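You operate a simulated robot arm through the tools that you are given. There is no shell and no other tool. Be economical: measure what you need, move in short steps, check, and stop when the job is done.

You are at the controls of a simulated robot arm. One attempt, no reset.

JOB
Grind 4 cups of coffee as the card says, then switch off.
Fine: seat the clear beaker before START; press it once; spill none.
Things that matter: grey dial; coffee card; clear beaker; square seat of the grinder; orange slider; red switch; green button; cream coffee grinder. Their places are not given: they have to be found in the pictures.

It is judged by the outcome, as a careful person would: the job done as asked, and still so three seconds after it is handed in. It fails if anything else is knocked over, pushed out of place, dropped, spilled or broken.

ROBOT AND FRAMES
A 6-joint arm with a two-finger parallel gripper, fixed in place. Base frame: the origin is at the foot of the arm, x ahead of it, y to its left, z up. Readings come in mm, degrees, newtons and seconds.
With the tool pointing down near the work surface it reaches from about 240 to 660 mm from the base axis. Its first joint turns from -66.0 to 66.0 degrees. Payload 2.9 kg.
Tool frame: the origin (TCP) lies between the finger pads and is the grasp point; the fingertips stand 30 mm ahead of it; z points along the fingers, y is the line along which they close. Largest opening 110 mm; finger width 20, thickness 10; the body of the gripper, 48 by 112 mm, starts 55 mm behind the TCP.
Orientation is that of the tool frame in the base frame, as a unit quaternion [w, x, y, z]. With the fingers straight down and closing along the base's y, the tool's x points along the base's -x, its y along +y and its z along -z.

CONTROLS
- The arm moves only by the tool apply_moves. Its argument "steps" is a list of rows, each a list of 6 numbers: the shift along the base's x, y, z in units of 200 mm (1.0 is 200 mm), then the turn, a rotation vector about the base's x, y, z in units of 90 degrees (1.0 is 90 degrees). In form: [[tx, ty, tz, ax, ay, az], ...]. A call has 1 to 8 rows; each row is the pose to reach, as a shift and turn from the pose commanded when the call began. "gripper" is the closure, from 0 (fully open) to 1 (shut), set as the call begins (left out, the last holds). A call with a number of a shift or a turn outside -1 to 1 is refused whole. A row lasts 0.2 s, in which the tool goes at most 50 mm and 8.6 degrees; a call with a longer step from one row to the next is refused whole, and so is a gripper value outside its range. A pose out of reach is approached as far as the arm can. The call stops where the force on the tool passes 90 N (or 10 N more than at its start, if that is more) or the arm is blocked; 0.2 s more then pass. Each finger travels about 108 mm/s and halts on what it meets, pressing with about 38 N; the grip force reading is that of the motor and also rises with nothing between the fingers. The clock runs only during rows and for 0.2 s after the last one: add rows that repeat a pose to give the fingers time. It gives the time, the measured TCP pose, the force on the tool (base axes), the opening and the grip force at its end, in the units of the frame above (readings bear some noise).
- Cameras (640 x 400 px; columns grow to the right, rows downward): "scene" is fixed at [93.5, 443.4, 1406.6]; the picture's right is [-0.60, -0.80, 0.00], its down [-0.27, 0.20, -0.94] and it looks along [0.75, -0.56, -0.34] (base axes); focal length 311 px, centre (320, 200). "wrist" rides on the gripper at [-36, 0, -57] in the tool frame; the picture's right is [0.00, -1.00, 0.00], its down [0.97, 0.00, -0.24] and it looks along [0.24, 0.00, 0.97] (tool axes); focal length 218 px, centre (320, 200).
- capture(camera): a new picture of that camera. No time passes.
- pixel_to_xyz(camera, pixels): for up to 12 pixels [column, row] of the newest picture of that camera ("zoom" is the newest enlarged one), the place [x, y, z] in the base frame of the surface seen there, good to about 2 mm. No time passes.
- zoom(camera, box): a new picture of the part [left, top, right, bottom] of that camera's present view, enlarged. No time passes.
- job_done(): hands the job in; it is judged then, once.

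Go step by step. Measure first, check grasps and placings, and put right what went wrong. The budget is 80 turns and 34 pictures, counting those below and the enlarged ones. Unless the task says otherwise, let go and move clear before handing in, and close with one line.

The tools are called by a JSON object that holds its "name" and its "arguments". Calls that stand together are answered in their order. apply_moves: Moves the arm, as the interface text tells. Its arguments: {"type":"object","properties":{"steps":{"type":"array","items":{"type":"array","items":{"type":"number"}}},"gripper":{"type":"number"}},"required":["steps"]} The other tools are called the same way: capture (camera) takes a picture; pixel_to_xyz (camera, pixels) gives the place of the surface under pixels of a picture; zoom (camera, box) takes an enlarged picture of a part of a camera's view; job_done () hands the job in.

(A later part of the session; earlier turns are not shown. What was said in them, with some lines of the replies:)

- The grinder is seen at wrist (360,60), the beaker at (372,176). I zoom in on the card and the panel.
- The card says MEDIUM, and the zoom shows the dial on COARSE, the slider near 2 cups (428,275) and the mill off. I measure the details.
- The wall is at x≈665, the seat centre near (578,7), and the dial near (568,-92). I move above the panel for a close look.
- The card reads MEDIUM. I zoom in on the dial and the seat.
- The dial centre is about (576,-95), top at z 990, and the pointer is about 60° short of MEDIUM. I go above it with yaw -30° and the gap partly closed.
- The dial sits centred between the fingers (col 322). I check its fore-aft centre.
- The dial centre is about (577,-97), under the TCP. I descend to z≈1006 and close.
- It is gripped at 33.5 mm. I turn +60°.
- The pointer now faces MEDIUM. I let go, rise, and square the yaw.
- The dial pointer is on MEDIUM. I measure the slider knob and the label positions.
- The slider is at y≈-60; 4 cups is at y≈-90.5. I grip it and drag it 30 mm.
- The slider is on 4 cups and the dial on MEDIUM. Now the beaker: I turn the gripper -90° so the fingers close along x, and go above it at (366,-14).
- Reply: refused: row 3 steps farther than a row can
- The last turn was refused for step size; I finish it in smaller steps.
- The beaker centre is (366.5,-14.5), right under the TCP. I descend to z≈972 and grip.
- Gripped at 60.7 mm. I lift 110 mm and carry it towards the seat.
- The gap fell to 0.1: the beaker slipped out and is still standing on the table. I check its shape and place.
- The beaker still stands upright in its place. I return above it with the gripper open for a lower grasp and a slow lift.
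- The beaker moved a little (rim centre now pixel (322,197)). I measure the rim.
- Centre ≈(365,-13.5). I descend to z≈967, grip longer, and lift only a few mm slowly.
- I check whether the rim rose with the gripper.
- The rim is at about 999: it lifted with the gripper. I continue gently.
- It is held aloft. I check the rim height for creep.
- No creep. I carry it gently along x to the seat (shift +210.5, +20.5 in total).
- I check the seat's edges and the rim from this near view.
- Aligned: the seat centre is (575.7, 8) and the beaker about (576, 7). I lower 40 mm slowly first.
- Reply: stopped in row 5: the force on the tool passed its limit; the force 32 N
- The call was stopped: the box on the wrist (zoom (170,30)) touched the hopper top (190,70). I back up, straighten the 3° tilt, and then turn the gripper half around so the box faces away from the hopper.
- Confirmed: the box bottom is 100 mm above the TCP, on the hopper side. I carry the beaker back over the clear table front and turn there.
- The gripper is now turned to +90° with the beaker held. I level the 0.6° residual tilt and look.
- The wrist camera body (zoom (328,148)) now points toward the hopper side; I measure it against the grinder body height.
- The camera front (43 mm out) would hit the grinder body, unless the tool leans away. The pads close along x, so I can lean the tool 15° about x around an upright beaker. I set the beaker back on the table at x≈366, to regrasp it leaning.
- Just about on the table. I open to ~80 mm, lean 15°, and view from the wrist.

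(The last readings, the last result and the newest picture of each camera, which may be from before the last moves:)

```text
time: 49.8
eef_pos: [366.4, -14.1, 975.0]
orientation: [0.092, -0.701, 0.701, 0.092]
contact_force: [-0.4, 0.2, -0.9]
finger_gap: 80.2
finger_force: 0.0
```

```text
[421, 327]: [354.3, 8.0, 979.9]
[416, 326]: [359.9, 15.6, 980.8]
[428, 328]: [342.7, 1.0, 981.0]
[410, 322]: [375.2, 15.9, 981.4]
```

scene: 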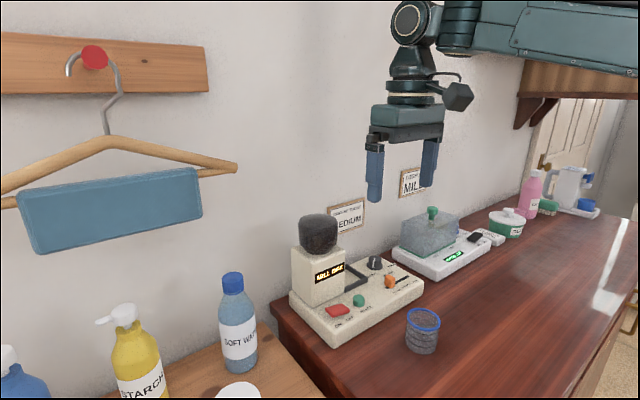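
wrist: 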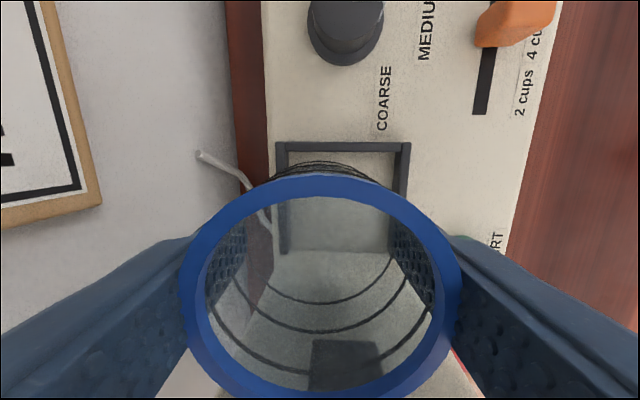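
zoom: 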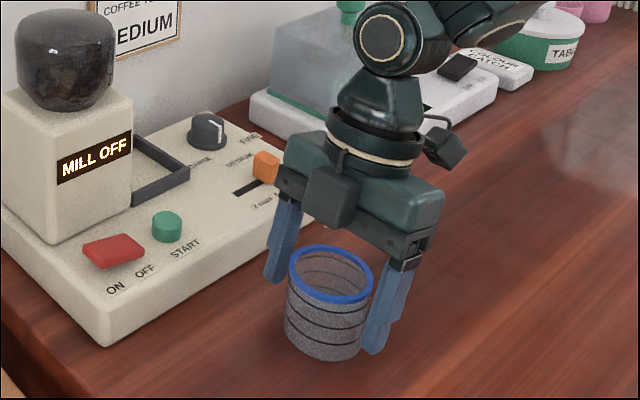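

The tool leans properly around the upright beaker, centred. I close and lift slowly.

{"name": "apply_moves", "arguments": {"steps": [[0, 0, 0, 0, 0, 0], [0, 0, 0, 0, 0, 0], [0, 0, 0, 0, 0, 0], [0, 0, 0, 0, 0, 0]], "gripper": 1}}

{"name": "apply_moves", "arguments": {"steps": [[0, 0, 0.01, 0, 0, 0], [0, 0, 0.02, 0, 0, 0], [0, 0, 0.04, 0, 0, 0], [0, 0, 0.07, 0, 0, 0], [0, 0, 0.11, 0, 0, 0], [0, 0, 0.15, 0, 0, 0], [0, 0, 0.19, 0, 0, 0], [0, 0, 0.22, 0, 0, 0]]}}

{"name": "apply_moves", "arguments": {"steps": [[0, 0, 0.03, 0, 0, 0], [0, 0, 0.07, 0, 0, 0], [0, 0, 0.11, 0, 0, 0], [0, 0, 0.15, 0, 0, 0], [0, 0, 0.19, 0, 0, 0], [0, 0, 0.23, 0, 0, 0], [0, 0, 0.25, 0, 0, 0], [0, 0, 0.25, 0, 0, 0]]}}

{"name": "apply_moves", "arguments": {"steps": [[0.025, 0, 0, 0, 0, 0], [0.08, 0, 0, 0, 0, 0], [0.16, 0, 0, 0, 0, 0], [0.25, 0, 0, 0, 0, 0], [0.34, 0, 0, 0, 0, 0], [0.43, 0, 0, 0, 0, 0], [0.5, 0, 0, 0, 0, 0], [0.53, 0, 0, 0, 0, 0]]}}

{"name": "zoom", "arguments": {"camera": "scene", "box": [290, 170, 450, 310]}}

```text
time: 50.8
eef_pos: [365.3, -13.4, 974.4]
orientation: [0.092, -0.7, 0.702, 0.092]
contact_force: [0.1, -0.1, 2.0]
finger_gap: 60.4
finger_force: 37.6
```

```text
time: 52.6
eef_pos: [365.2, -13.8, 1018.5]
orientation: [0.093, -0.699, 0.703, 0.093]
contact_force: [-1.4, 0.7, -0.4]
finger_gap: 60.0
finger_force: 38.2
```

```text
time: 54.4
eef_pos: [365.5, -14.7, 1067.7]
orientation: [0.092, -0.701, 0.701, 0.093]
contact_force: [-0.1, 0.6, 0.2]
finger_gap: 60.2
finger_force: 37.9
```

```text
time: 56.2
eef_pos: [471.8, -14.0, 1067.5]
orientation: [0.092, -0.701, 0.701, 0.093]
contact_force: [0.1, 0.1, -1.6]
finger_gap: 60.3
finger_force: 38.5
```

```text
2.86 times, centred on (370, 240) of scene
```

zoom: 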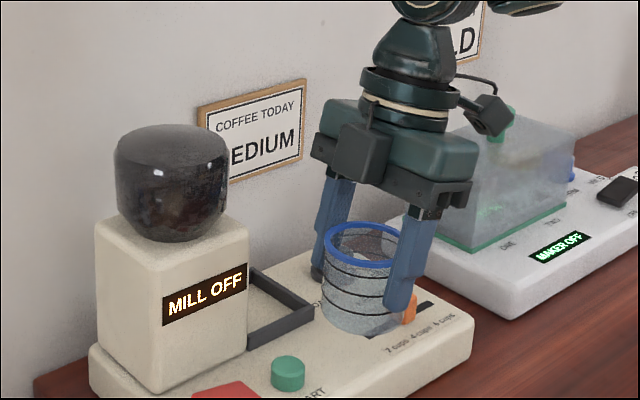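

Held upright. I measure the rim relative to the TCP (no picture needed).

{"name": "pixel_to_xyz", "arguments": {"camera": "zoom", "pixels": [[330, 253], [340, 259], [352, 264], [365, 267], [378, 267], [325, 246], [355, 334], [128, 300], [240, 235], [170, 232]]}}

```text
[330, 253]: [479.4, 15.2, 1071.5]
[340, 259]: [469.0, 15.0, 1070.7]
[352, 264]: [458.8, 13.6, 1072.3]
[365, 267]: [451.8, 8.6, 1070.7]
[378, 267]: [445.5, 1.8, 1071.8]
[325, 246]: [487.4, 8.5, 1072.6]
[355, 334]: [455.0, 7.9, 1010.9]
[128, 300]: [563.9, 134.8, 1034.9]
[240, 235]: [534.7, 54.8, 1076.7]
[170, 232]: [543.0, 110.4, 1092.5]
```

The beaker's centre matches the TCP. I move over the seat, to (576,7), and look before lowering.

{"name": "apply_moves", "arguments": {"steps": [[0.025, 0.005, 0, 0, 0, 0], [0.08, 0.02, 0, 0, 0, 0], [0.16, 0.04, 0, 0, 0, 0], [0.25, 0.06, 0, 0, 0, 0], [0.34, 0.08, 0, 0, 0, 0], [0.43, 0.095, 0, 0, 0, 0], [0.5, 0.103, 0, 0, 0, 0], [0.521, 0.105, 0, 0, 0, 0]]}}

{"name": "apply_moves", "arguments": {"steps": [[0, 0, 0, 0, 0, 0], [0, 0, 0, 0, 0, 0]]}}

{"name": "capture", "arguments": {"camera": "wrist"}}

```text
time: 58.0
eef_pos: [575.9, 4.9, 1067.5]
orientation: [0.091, -0.7, 0.703, 0.092]
contact_force: [-0.3, 0.3, -1.0]
finger_gap: 60.2
finger_force: 38.2
```

```text
time: 58.6
eef_pos: [574.8, 5.7, 1068.3]
orientation: [0.091, -0.7, 0.702, 0.092]
contact_force: [0.4, -1.1, -1.4]
finger_gap: 60.1
finger_force: 38.6
```

```text
4 pictures are left
```

wrist: 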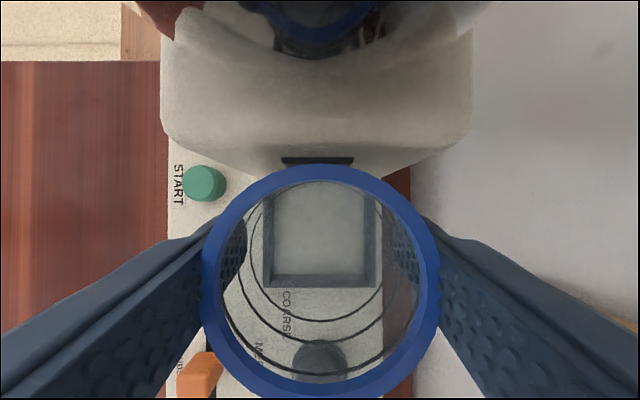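

Well aligned in x (seat cols 273–365, centre 319). I verify y with points on the rim, rail and spout.

{"name": "pixel_to_xyz", "arguments": {"camera": "wrist", "pixels": [[320, 172], [320, 391], [211, 285], [430, 285], [318, 160], [318, 157], [320, 279], [320, 273], [369, 230], [269, 230], [250, 160]]}}

```text
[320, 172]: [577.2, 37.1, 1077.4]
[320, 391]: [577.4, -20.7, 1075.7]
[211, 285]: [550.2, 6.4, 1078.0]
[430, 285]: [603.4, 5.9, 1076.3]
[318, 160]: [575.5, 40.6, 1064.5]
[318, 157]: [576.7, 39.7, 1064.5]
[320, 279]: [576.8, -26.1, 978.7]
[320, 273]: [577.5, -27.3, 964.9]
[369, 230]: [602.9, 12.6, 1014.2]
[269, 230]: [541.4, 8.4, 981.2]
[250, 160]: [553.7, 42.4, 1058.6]
```

The rim centre is y≈8.2, with the spout at 39.7 and the rail at -26.5. I shift -1.5 mm in y and lower slowly.

{"name": "apply_moves", "arguments": {"steps": [[0, -0.0085, 0, 0, 0, 0], [0, -0.0085, -0.02, 0, 0, 0], [0, -0.0085, -0.05, 0, 0, 0], [0, -0.0085, -0.08, 0, 0, 0], [0, -0.0085, -0.11, 0, 0, 0], [0, -0.0085, -0.14, 0, 0, 0], [0, -0.0085, -0.165, 0, 0, 0], [0, -0.0085, -0.18, 0, 0, 0]]}}

```text
time: 60.4
eef_pos: [575.7, 5.6, 1031.2]
orientation: [0.091, -0.701, 0.702, 0.093]
contact_force: [-0.4, -1.6, -0.9]
finger_gap: 60.2
finger_force: 38.0
```

Free so far (no force). Beaker bottom is at about 977; I go down 10 more mm.

{"name": "apply_moves", "arguments": {"steps": [[0, 0, -0.015, 0, 0, 0], [0, 0, -0.03, 0, 0, 0], [0, 0, -0.042, 0, 0, 0], [0, 0, -0.052, 0, 0, 0], [0, 0, -0.052, 0, 0, 0]]}}

```text
time: 61.6
eef_pos: [575.5, 4.8, 1022.1]
orientation: [0.091, -0.701, 0.701, 0.092]
contact_force: [-0.2, 0.4, -1.2]
finger_gap: 60.2
finger_force: 37.8
```

{"name": "apply_moves", "arguments": {"steps": [[0, 0, -0.004, 0, 0, 0], [0, 0, -0.008, 0, 0, 0], [0, 0, -0.012, 0, 0, 0], [0, 0, -0.012, 0, 0, 0]]}}

```text
time: 62.6
eef_pos: [575.9, 4.3, 1018.5]
orientation: [0.092, -0.701, 0.702, 0.093]
contact_force: [-0.1, 0.2, -1.1]
finger_gap: 60.0
finger_force: 38.2
```

Still no contact force; I go 2 mm more.

{"name": "apply_moves", "arguments": {"steps": [[0, 0, -0.005, 0, 0, 0], [0, 0, -0.01, 0, 0, 0], [0, 0, -0.01, 0, 0, 0]]}}

{"name": "pixel_to_xyz", "arguments": {"camera": "scene", "pixels": [[341, 248], [344, 250], [347, 252], [350, 253], [346, 262]]}}

```text
time: 63.4
eef_pos: [575.5, 6.0, 1019.1]
orientation: [0.093, -0.701, 0.702, 0.091]
contact_force: [-2.3, 0.4, 11.6]
finger_gap: 59.9
finger_force: 38.1
```

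```text
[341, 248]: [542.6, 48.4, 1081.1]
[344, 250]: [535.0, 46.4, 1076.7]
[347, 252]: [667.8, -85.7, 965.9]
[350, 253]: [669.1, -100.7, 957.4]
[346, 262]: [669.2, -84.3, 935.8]
```

Upward force 11.6 N: the beaker is on the seat floor. I open and rise straight up.

{"name": "apply_moves", "arguments": {"steps": [[0, 0, 0.004, 0, 0, 0], [0, 0, 0.004, 0, 0, 0]], "gripper": 0.25}}

{"name": "apply_moves", "arguments": {"steps": [[0, 0, 0.05, 0, 0, 0], [0, 0, 0.15, 0, 0, 0], [0, 0, 0.3, 0, 0, 0], [0, -0.1, 0.45, 0, 0, 0], [0, -0.2, 0.6, 0, 0, 0], [0, -0.2, 0.6, 0, 0, 0]]}}

{"name": "capture", "arguments": {"camera": "wrist"}}

```text
time: 64.0
eef_pos: [575.4, 5.1, 1017.5]
orientation: [0.093, -0.7, 0.703, 0.092]
contact_force: [0.0, 0.1, -0.1]
finger_gap: 82.5
finger_force: 0.0
```

```text
time: 65.4
eef_pos: [565.3, -19.3, 1079.0]
orientation: [0.093, -0.701, 0.701, 0.092]
contact_force: [0.2, 0.0, 0.0]
finger_gap: 82.6
finger_force: 0.1
out of reach, approached as far as the arm can: row 3, 4, 5, 6
```

```text
3 pictures are left
```

wrist: 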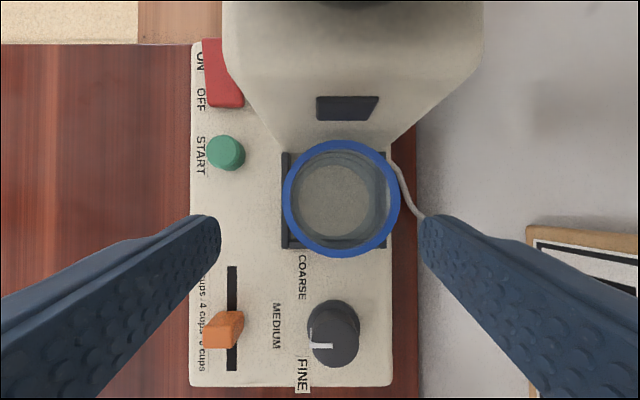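

The beaker stands in the seat (rim centre pixel (341,197)). I check its rim height and centre, and switch and button positions.

{"name": "pixel_to_xyz", "arguments": {"camera": "wrist", "pixels": [[341, 145], [341, 251], [288, 197], [395, 197], [337, 200], [226, 90], [224, 62], [220, 153], [240, 60], [218, 95], [226, 317]]}}

```text
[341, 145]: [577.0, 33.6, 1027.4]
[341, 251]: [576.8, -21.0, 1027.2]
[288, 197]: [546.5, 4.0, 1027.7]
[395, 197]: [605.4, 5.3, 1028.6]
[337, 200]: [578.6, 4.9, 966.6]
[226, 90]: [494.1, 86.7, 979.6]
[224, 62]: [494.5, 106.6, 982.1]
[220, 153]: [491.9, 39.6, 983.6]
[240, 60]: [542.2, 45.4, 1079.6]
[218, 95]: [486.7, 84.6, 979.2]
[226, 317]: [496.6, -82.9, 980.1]
```

The beaker is level (rim 1027.5 all round) and centred at (576,6): seated. Next I back away to x≈445, straighten the tool and turn to yaw 0 with the fingers shut.

{"name": "apply_moves", "arguments": {"steps": [[-0.1, 0, 0, 0, 0, 0], [-0.2, 0, 0, 0, 0, 0], [-0.35, 0, 0, -0.04, 0, 0], [-0.5, 0, 0, -0.08, 0, 0], [-0.65, 0, 0, -0.125, 0, 0], [-0.65, 0, 0, -0.167, 0, 0], [-0.65, 0, 0, -0.167, 0, 0]]}}

{"name": "apply_moves", "arguments": {"steps": [[0, 0, 0, 0, 0, -0.08], [0, 0, 0, 0, 0, -0.16], [0, 0, 0, 0, 0, -0.24], [0, 0, 0, 0, 0, -0.32], [0, 0, 0, 0, 0, -0.4], [0, 0, 0, 0, 0, -0.48], [0, 0, 0, 0, 0, -0.56], [0, 0, 0, 0, 0, -0.64]], "gripper": 1}}

{"name": "apply_moves", "arguments": {"steps": [[0, 0, 0, 0, 0, -0.08], [0, 0, 0, 0, 0, -0.16], [0, 0, 0, 0, 0, -0.24], [0, 0, 0, 0, 0, -0.32], [0, 0, 0, 0, 0, -0.36], [0, 0, 0, 0, 0, -0.36]]}}

```text
time: 67.0
eef_pos: [434.2, -19.3, 1079.0]
orientation: [0.0, -0.707, 0.708, -0.001]
contact_force: [-0.6, 0.1, -0.5]
finger_gap: 82.6
finger_force: 0.3
out of reach, approached as far as the arm can: row 1, 2
```

```text
time: 68.8
eef_pos: [434.8, -18.2, 1078.5]
orientation: [0.0, -0.277, 0.961, 0.001]
contact_force: [-0.3, -0.2, 0.0]
finger_gap: 0.1
finger_force: 37.6
```

```text
time: 70.2
eef_pos: [434.1, -19.1, 1078.9]
orientation: [0.0, 0.002, 1.0, 0.001]
contact_force: [-0.3, 0.4, -1.1]
finger_gap: 0.0
finger_force: 37.1
```

Straight now. I lean 10° back (camera clear of the mill body) and go above the ON side at (490,115).

{"name": "apply_moves", "arguments": {"steps": [[0, 0.15, 0, 0, -0.05, 0], [0, 0.35, 0, 0, -0.111, 0], [0.08, 0.5, 0, 0, -0.111, 0], [0.2, 0.65, 0, 0, -0.111, 0], [0.2535, 0.67, -0.1, 0, -0.111, 0], [0.2535, 0.67, -0.17, 0, -0.111, 0], [0.2535, 0.67, -0.17, 0, -0.111, 0]]}}

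```text
time: 71.8
eef_pos: [485.7, 115.4, 1042.9]
orientation: [0.085, 0.0, 0.996, 0.001]
contact_force: [0.8, 1.1, -0.1]
finger_gap: 0.1
finger_force: 37.3
```

In place. I press down slowly past z≈986.

{"name": "apply_moves", "arguments": {"steps": [[0, 0, -0.06, 0, 0, 0], [0, 0, -0.12, 0, 0, 0], [0, 0, -0.14, 0, 0, 0], [0, 0, -0.155, 0, 0, 0], [0, 0, -0.165, 0, 0, 0], [0, 0, -0.175, 0, 0, 0]]}}

```text
time: 73.2
eef_pos: [485.7, 117.3, 1012.0]
orientation: [0.09, -0.001, 0.996, 0.002]
contact_force: [-11.6, 11.5, 29.2]
finger_gap: 0.0
finger_force: 37.7
```

29 N contact. I rise and look at the display.

{"name": "apply_moves", "arguments": {"steps": [[0, 0, 0.1, 0, 0, 0], [0, 0, 0.2, 0, 0, 0], [0, 0, 0.2, 0, 0, 0]]}}

{"name": "zoom", "arguments": {"camera": "scene", "box": [270, 200, 430, 350]}}

```text
time: 74.0
eef_pos: [484.0, 116.5, 1050.2]
orientation: [0.086, 0.0, 0.996, 0.002]
contact_force: [0.0, -0.1, 0.8]
finger_gap: 0.3
finger_force: 37.7
```

```text
2.67 times, centred on (350, 275) of scene
```

zoom: 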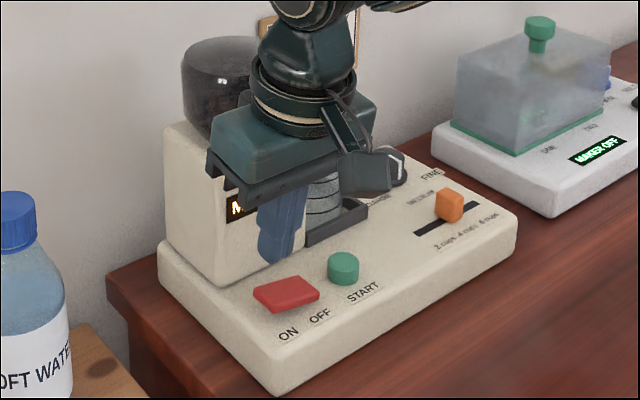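

The display is hidden; I read the rocker's tilt from its surface heights.

{"name": "pixel_to_xyz", "arguments": {"camera": "zoom", "pixels": [[265, 293], [275, 299], [262, 287], [300, 288], [310, 291], [305, 280], [285, 292], [343, 258]]}}

```text
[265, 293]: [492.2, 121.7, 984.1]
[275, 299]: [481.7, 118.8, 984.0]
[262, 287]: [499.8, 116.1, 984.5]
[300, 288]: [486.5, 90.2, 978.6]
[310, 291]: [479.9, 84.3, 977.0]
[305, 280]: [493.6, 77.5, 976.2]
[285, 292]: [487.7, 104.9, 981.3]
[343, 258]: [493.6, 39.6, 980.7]
```

The ON side (984) is still higher than OFF (977): not switched yet. I press deeper.

{"name": "apply_moves", "arguments": {"steps": [[0, -0.005, -0.08, 0, 0, 0], [0, -0.005, -0.16, 0, 0, 0], [0, -0.005, -0.185, 0, 0, 0], [0, -0.005, -0.2, 0, 0, 0], [0, -0.005, -0.215, 0, 0, 0], [0, -0.005, -0.23, 0, 0, 0], [0, -0.005, -0.245, 0, 0, 0]]}}

```text
time: 75.5
eef_pos: [485.9, 116.8, 1011.1]
orientation: [0.095, -0.001, 0.995, 0.004]
contact_force: [-13.9, 0.0, 15.4]
finger_gap: 0.0
finger_force: 37.6
stopped in row 7: the force on the tool passed its limit (the readings are from after the stop); the commanded pose is now the measured one
```

It stopped at >90 N with the tip at about 980, which could be full travel. I rise and move over START, out of the display's line of sight, and look.

{"name": "apply_moves", "arguments": {"steps": [[0, 0, 0.1, 0, 0, 0], [0, 0, 0.2, 0, 0, 0], [0, -0.15, 0.2, 0, 0.01, 0], [0, -0.3, 0.2, 0, 0.01, 0], [0, -0.386, 0.2, 0, 0.01, 0], [0, -0.386, 0.2, 0, 0.01, 0]]}}

{"name": "zoom", "arguments": {"camera": "scene", "box": [290, 230, 390, 330]}}

{"name": "pixel_to_xyz", "arguments": {"camera": "scene", "pixels": [[325, 309], [329, 311], [338, 306], [341, 306], [333, 308], [336, 303]]}}

```text
time: 76.9
eef_pos: [485.8, 39.5, 1051.4]
orientation: [0.087, 0.0, 0.996, 0.003]
contact_force: [-0.3, -0.9, 0.5]
finger_gap: 0.2
finger_force: 37.9
```

```text
4.00 times, centred on (340, 280) of scene
```

zoom: 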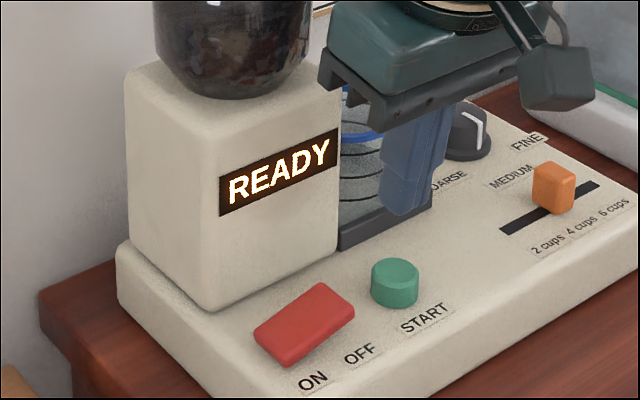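

```text
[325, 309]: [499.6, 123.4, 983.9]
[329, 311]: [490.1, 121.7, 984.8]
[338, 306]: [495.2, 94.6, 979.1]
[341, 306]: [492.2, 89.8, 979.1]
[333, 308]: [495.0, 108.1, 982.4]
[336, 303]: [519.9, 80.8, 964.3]
```

The display reads READY: mill on. I read the rocker's new heights for later, and press START once, firmly.

{"name": "pixel_to_xyz", "arguments": {"camera": "zoom", "pixels": [[275, 335], [290, 345], [320, 300], [335, 315], [345, 318], [300, 322], [395, 270], [395, 285]]}}

{"name": "apply_moves", "arguments": {"steps": [[0, 0, -0.1, 0, 0, 0], [0, 0, -0.17, 0, 0, 0], [0, 0, -0.19, 0, 0, 0], [0, 0, -0.205, 0, 0, 0], [0, 0, -0.22, 0, 0, 0], [0, 0, -0.235, 0, 0, 0], [0, 0, -0.25, 0, 0, 0]]}}

```text
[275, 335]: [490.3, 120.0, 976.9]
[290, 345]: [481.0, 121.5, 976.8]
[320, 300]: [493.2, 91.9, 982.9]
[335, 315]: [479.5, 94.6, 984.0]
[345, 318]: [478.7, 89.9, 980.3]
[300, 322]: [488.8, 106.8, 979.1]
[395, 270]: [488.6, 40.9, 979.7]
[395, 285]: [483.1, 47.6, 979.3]
```

```text
time: 78.5
eef_pos: [487.7, 40.2, 1002.3]
orientation: [0.089, -0.001, 0.996, 0.004]
contact_force: [-10.4, 0.2, 26.4]
finger_gap: 0.0
finger_force: 37.5
```

The button went down about 9 mm at 26 N. I rise straight up and wait for the grinding.

{"name": "apply_moves", "arguments": {"steps": [[0, 0, 0.15, 0, 0, 0], [0, 0, 0.25, 0, 0, 0], [0, 0, 0.25, 0, 0, 0], [0, 0, 0.25, 0, 0, 0], [0, 0, 0.25, 0, 0, 0], [0, 0, 0.25, 0, 0, 0], [0, 0, 0.25, 0, 0, 0], [0, 0, 0.25, 0, 0, 0]]}}

{"name": "apply_moves", "arguments": {"steps": [[0, 0, 0, 0, 0, 0], [0, 0, 0, 0, 0, 0], [0, 0, 0, 0, 0, 0], [0, 0, 0, 0, 0, 0], [0, 0, 0, 0, 0, 0], [0, 0, 0, 0, 0, 0], [0, 0, 0, 0, 0, 0], [0, 0, 0, 0, 0, 0]]}}

{"name": "apply_moves", "arguments": {"steps": [[0, 0, 0, 0, 0, 0], [0, 0, 0, 0, 0, 0], [0, 0, 0, 0, 0, 0], [0, 0, 0, 0, 0, 0], [0, 0, 0, 0, 0, 0], [0, 0, 0, 0, 0, 0], [0, 0, 0, 0, 0, 0], [0, 0, 0, 0, 0, 0]]}}

{"name": "apply_moves", "arguments": {"steps": [[0, 0, 0, 0, 0, 0], [0, 0, 0, 0, 0, 0], [0, 0, 0, 0, 0, 0], [0, 0, 0, 0, 0, 0], [0, 0, 0, 0, 0, 0], [0, 0, 0, 0, 0, 0], [0, 0, 0, 0, 0, 0], [0, 0, 0, 0, 0, 0]]}}

{"name": "apply_moves", "arguments": {"steps": [[0, 0, 0, 0, 0, 0], [0, 0, 0, 0, 0, 0], [0, 0, 0, 0, 0, 0], [0, 0, 0, 0, 0, 0], [0, 0, 0, 0, 0, 0], [0, 0, 0, 0, 0, 0], [0, 0, 0, 0, 0, 0], [0, 0, 0, 0, 0, 0]]}}

{"name": "apply_moves", "arguments": {"steps": [[0, 0, 0, 0, 0, 0], [0, 0, 0, 0, 0, 0], [0, 0, 0, 0, 0, 0], [0, 0, 0, 0, 0, 0], [0, 0, 0, 0, 0, 0], [0, 0, 0, 0, 0, 0], [0, 0, 0, 0, 0, 0], [0, 0, 0, 0, 0, 0]]}}

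```text
time: 80.3
eef_pos: [485.5, 38.9, 1051.0]
orientation: [0.087, -0.001, 0.996, 0.005]
contact_force: [0.7, 0.0, -0.9]
finger_gap: 0.0
finger_force: 37.8
```

```text
time: 82.1
eef_pos: [486.4, 39.1, 1050.5]
orientation: [0.086, 0.0, 0.996, 0.004]
contact_force: [0.5, 0.2, -0.5]
finger_gap: 0.0
finger_force: 37.8
```

```text
time: 83.9
eef_pos: [486.8, 39.8, 1051.4]
orientation: [0.088, 0.0, 0.996, 0.004]
contact_force: [0.5, 0.3, -0.4]
finger_gap: 0.0
finger_force: 37.0
```

```text
time: 85.7
eef_pos: [487.9, 38.6, 1050.5]
orientation: [0.087, 0.0, 0.996, 0.004]
contact_force: [0.5, -0.3, 0.2]
finger_gap: 0.0
finger_force: 37.9
```

```text
time: 87.5
eef_pos: [485.9, 39.8, 1051.3]
orientation: [0.088, 0.0, 0.996, 0.003]
contact_force: [0.1, 0.0, 0.0]
finger_gap: 0.2
finger_force: 38.0
```

```text
time: 89.3
eef_pos: [485.8, 39.3, 1049.9]
orientation: [0.087, 0.0, 0.996, 0.003]
contact_force: [-0.1, -0.3, -0.1]
finger_gap: 0.0
finger_force: 38.2
```

11 s have passed. I wait some more before spending the last picture.

{"name": "apply_moves", "arguments": {"steps": [[0, 0, 0, 0, 0, 0], [0, 0, 0, 0, 0, 0], [0, 0, 0, 0, 0, 0], [0, 0, 0, 0, 0, 0], [0, 0, 0, 0, 0, 0], [0, 0, 0, 0, 0, 0], [0, 0, 0, 0, 0, 0], [0, 0, 0, 0, 0, 0]]}}

{"name": "apply_moves", "arguments": {"steps": [[0, 0, 0, 0, 0, 0], [0, 0, 0, 0, 0, 0], [0, 0, 0, 0, 0, 0], [0, 0, 0, 0, 0, 0], [0, 0, 0, 0, 0, 0], [0, 0, 0, 0, 0, 0], [0, 0, 0, 0, 0, 0], [0, 0, 0, 0, 0, 0]]}}

{"name": "apply_moves", "arguments": {"steps": [[0, 0, 0, 0, 0, 0], [0, 0, 0, 0, 0, 0], [0, 0, 0, 0, 0, 0], [0, 0, 0, 0, 0, 0], [0, 0, 0, 0, 0, 0], [0, 0, 0, 0, 0, 0], [0, 0, 0, 0, 0, 0], [0, 0, 0, 0, 0, 0]]}}

{"name": "apply_moves", "arguments": {"steps": [[0, 0, 0, 0, 0, 0], [0, 0, 0, 0, 0, 0], [0, 0, 0, 0, 0, 0], [0, 0, 0, 0, 0, 0], [0, 0, 0, 0, 0, 0], [0, 0, 0, 0, 0, 0], [0, 0, 0, 0, 0, 0], [0, 0, 0, 0, 0, 0]]}}

{"name": "apply_moves", "arguments": {"steps": [[0, 0, 0, 0, 0, 0], [0, 0, 0, 0, 0, 0], [0, 0, 0, 0, 0, 0], [0, 0, 0, 0, 0, 0], [0, 0, 0, 0, 0, 0], [0, 0, 0, 0, 0, 0], [0, 0, 0, 0, 0, 0], [0, 0, 0, 0, 0, 0]]}}

{"name": "zoom", "arguments": {"camera": "scene", "box": [290, 230, 390, 330]}}

```text
time: 91.1
eef_pos: [486.3, 38.5, 1051.6]
orientation: [0.087, -0.001, 0.996, 0.004]
contact_force: [0.7, -0.7, 0.5]
finger_gap: 0.0
finger_force: 37.8
```

```text
time: 92.9
eef_pos: [485.3, 39.5, 1050.2]
orientation: [0.087, -0.001, 0.996, 0.004]
contact_force: [0.9, -0.1, -0.5]
finger_gap: 0.2
finger_force: 37.5
```

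```text
time: 94.7
eef_pos: [486.0, 40.1, 1050.8]
orientation: [0.087, 0.0, 0.996, 0.004]
contact_force: [0.5, -0.1, 0.0]
finger_gap: 0.1
finger_force: 38.0
```

```text
time: 96.5
eef_pos: [486.6, 38.8, 1051.2]
orientation: [0.087, 0.0, 0.996, 0.002]
contact_force: [0.3, -0.6, -0.3]
finger_gap: 0.1
finger_force: 38.0
```

```text
time: 98.3
eef_pos: [486.7, 40.4, 1051.4]
orientation: [0.087, 0.0, 0.996, 0.004]
contact_force: [0.7, 0.8, 1.1]
finger_gap: 0.0
finger_force: 37.5
```

```text
4.00 times, centred on (340, 280) of scene
```

zoom: 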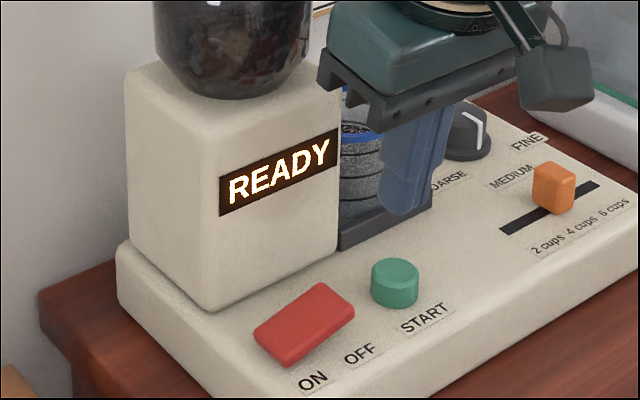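

The display is back to READY and the beaker now shows dark grounds: done. No pictures remain; I press the OFF side (raised, y≈85) with the same hard press that worked for ON.

{"name": "apply_moves", "arguments": {"steps": [[0, 0.1, 0, 0, 0, 0], [0, 0.228, 0, 0, 0, 0], [0, 0.228, 0, 0, 0, 0]]}}

{"name": "apply_moves", "arguments": {"steps": [[0, 0, -0.1, 0, 0, 0], [0, 0, -0.17, 0, 0, 0], [0, 0, -0.19, 0, 0, 0], [0, 0, -0.205, 0, 0, 0], [0, 0, -0.22, 0, 0, 0], [0, 0, -0.235, 0, 0, 0], [0, 0, -0.25, 0, 0, 0], [0, 0, -0.26, 0, 0, 0]]}}

```text
time: 99.1
eef_pos: [485.0, 85.1, 1050.8]
orientation: [0.088, 0.0, 0.996, 0.004]
contact_force: [-0.3, -1.2, 0.1]
finger_gap: 0.0
finger_force: 37.5
```

```text
time: 100.7
eef_pos: [486.6, 84.0, 1010.4]
orientation: [0.093, 0.001, 0.996, 0.005]
contact_force: [-15.0, -5.2, 18.2]
finger_gap: 0.2
finger_force: 37.3
stopped in row 8: the force on the tool passed its limit (the readings are from after the stop); the commanded pose is now the measured one
```

Same signature as the ON press (>90 N at z≈1010). I verify by touch: rise, then come down lightly on the OFF side to z≈1013; a free path means it's down.

{"name": "apply_moves", "arguments": {"steps": [[0, 0, 0.05, 0, 0.01, 0], [0, 0, 0.15, 0, 0.01, 0], [0, 0, 0.15, 0, 0.01, 0]]}}

{"name": "apply_moves", "arguments": {"steps": [[0, 0, -0.06, 0, 0, 0], [0, 0, -0.11, 0, 0, 0], [0, 0, -0.135, 0, 0, 0], [0, 0, -0.135, 0, 0, 0]]}}

```text
time: 101.5
eef_pos: [487.4, 84.2, 1038.7]
orientation: [0.084, 0.002, 0.996, 0.005]
contact_force: [1.1, -0.7, -0.3]
finger_gap: 0.0
finger_force: 38.0
```

```text
time: 102.5
eef_pos: [487.1, 83.9, 1013.3]
orientation: [0.085, 0.002, 0.996, 0.004]
contact_force: [-0.3, -0.3, 0.0]
finger_gap: 0.0
finger_force: 38.0
```

No contact at tip height 982, where the raised side would be 983–986: the OFF side is down. I withdraw clear.

{"name": "apply_moves", "arguments": {"steps": [[0, 0, 0.15, 0, 0, 0], [-0.05, 0, 0.3, 0, 0, 0], [-0.2, 0, 0.5, 0, 0, 0], [-0.4, 0, 0.6, 0, 0.03, 0], [-0.55, 0, 0.7, 0, 0.06, 0], [-0.55, 0, 0.8, 0, 0.1, 0], [-0.55, 0, 0.8, 0, 0.1, 0]]}}

```text
time: 104.1
eef_pos: [378.1, 83.2, 1172.2]
orientation: [0.006, 0.002, 1.0, 0.003]
contact_force: [0.6, 0.1, 0.0]
finger_gap: 0.1
finger_force: 38.1
```

The arm is clear of the grinder. I hand the job in.

{"name": "job_done", "arguments": {}}

```text
The job is handed in.
```

I ground 4 cups at MEDIUM into the seated beaker with one press of START, then switched the mill off. I confirmed OFF by touch only, since I had no pictures left, and the wrist box bumped the hopper once without visible harm.
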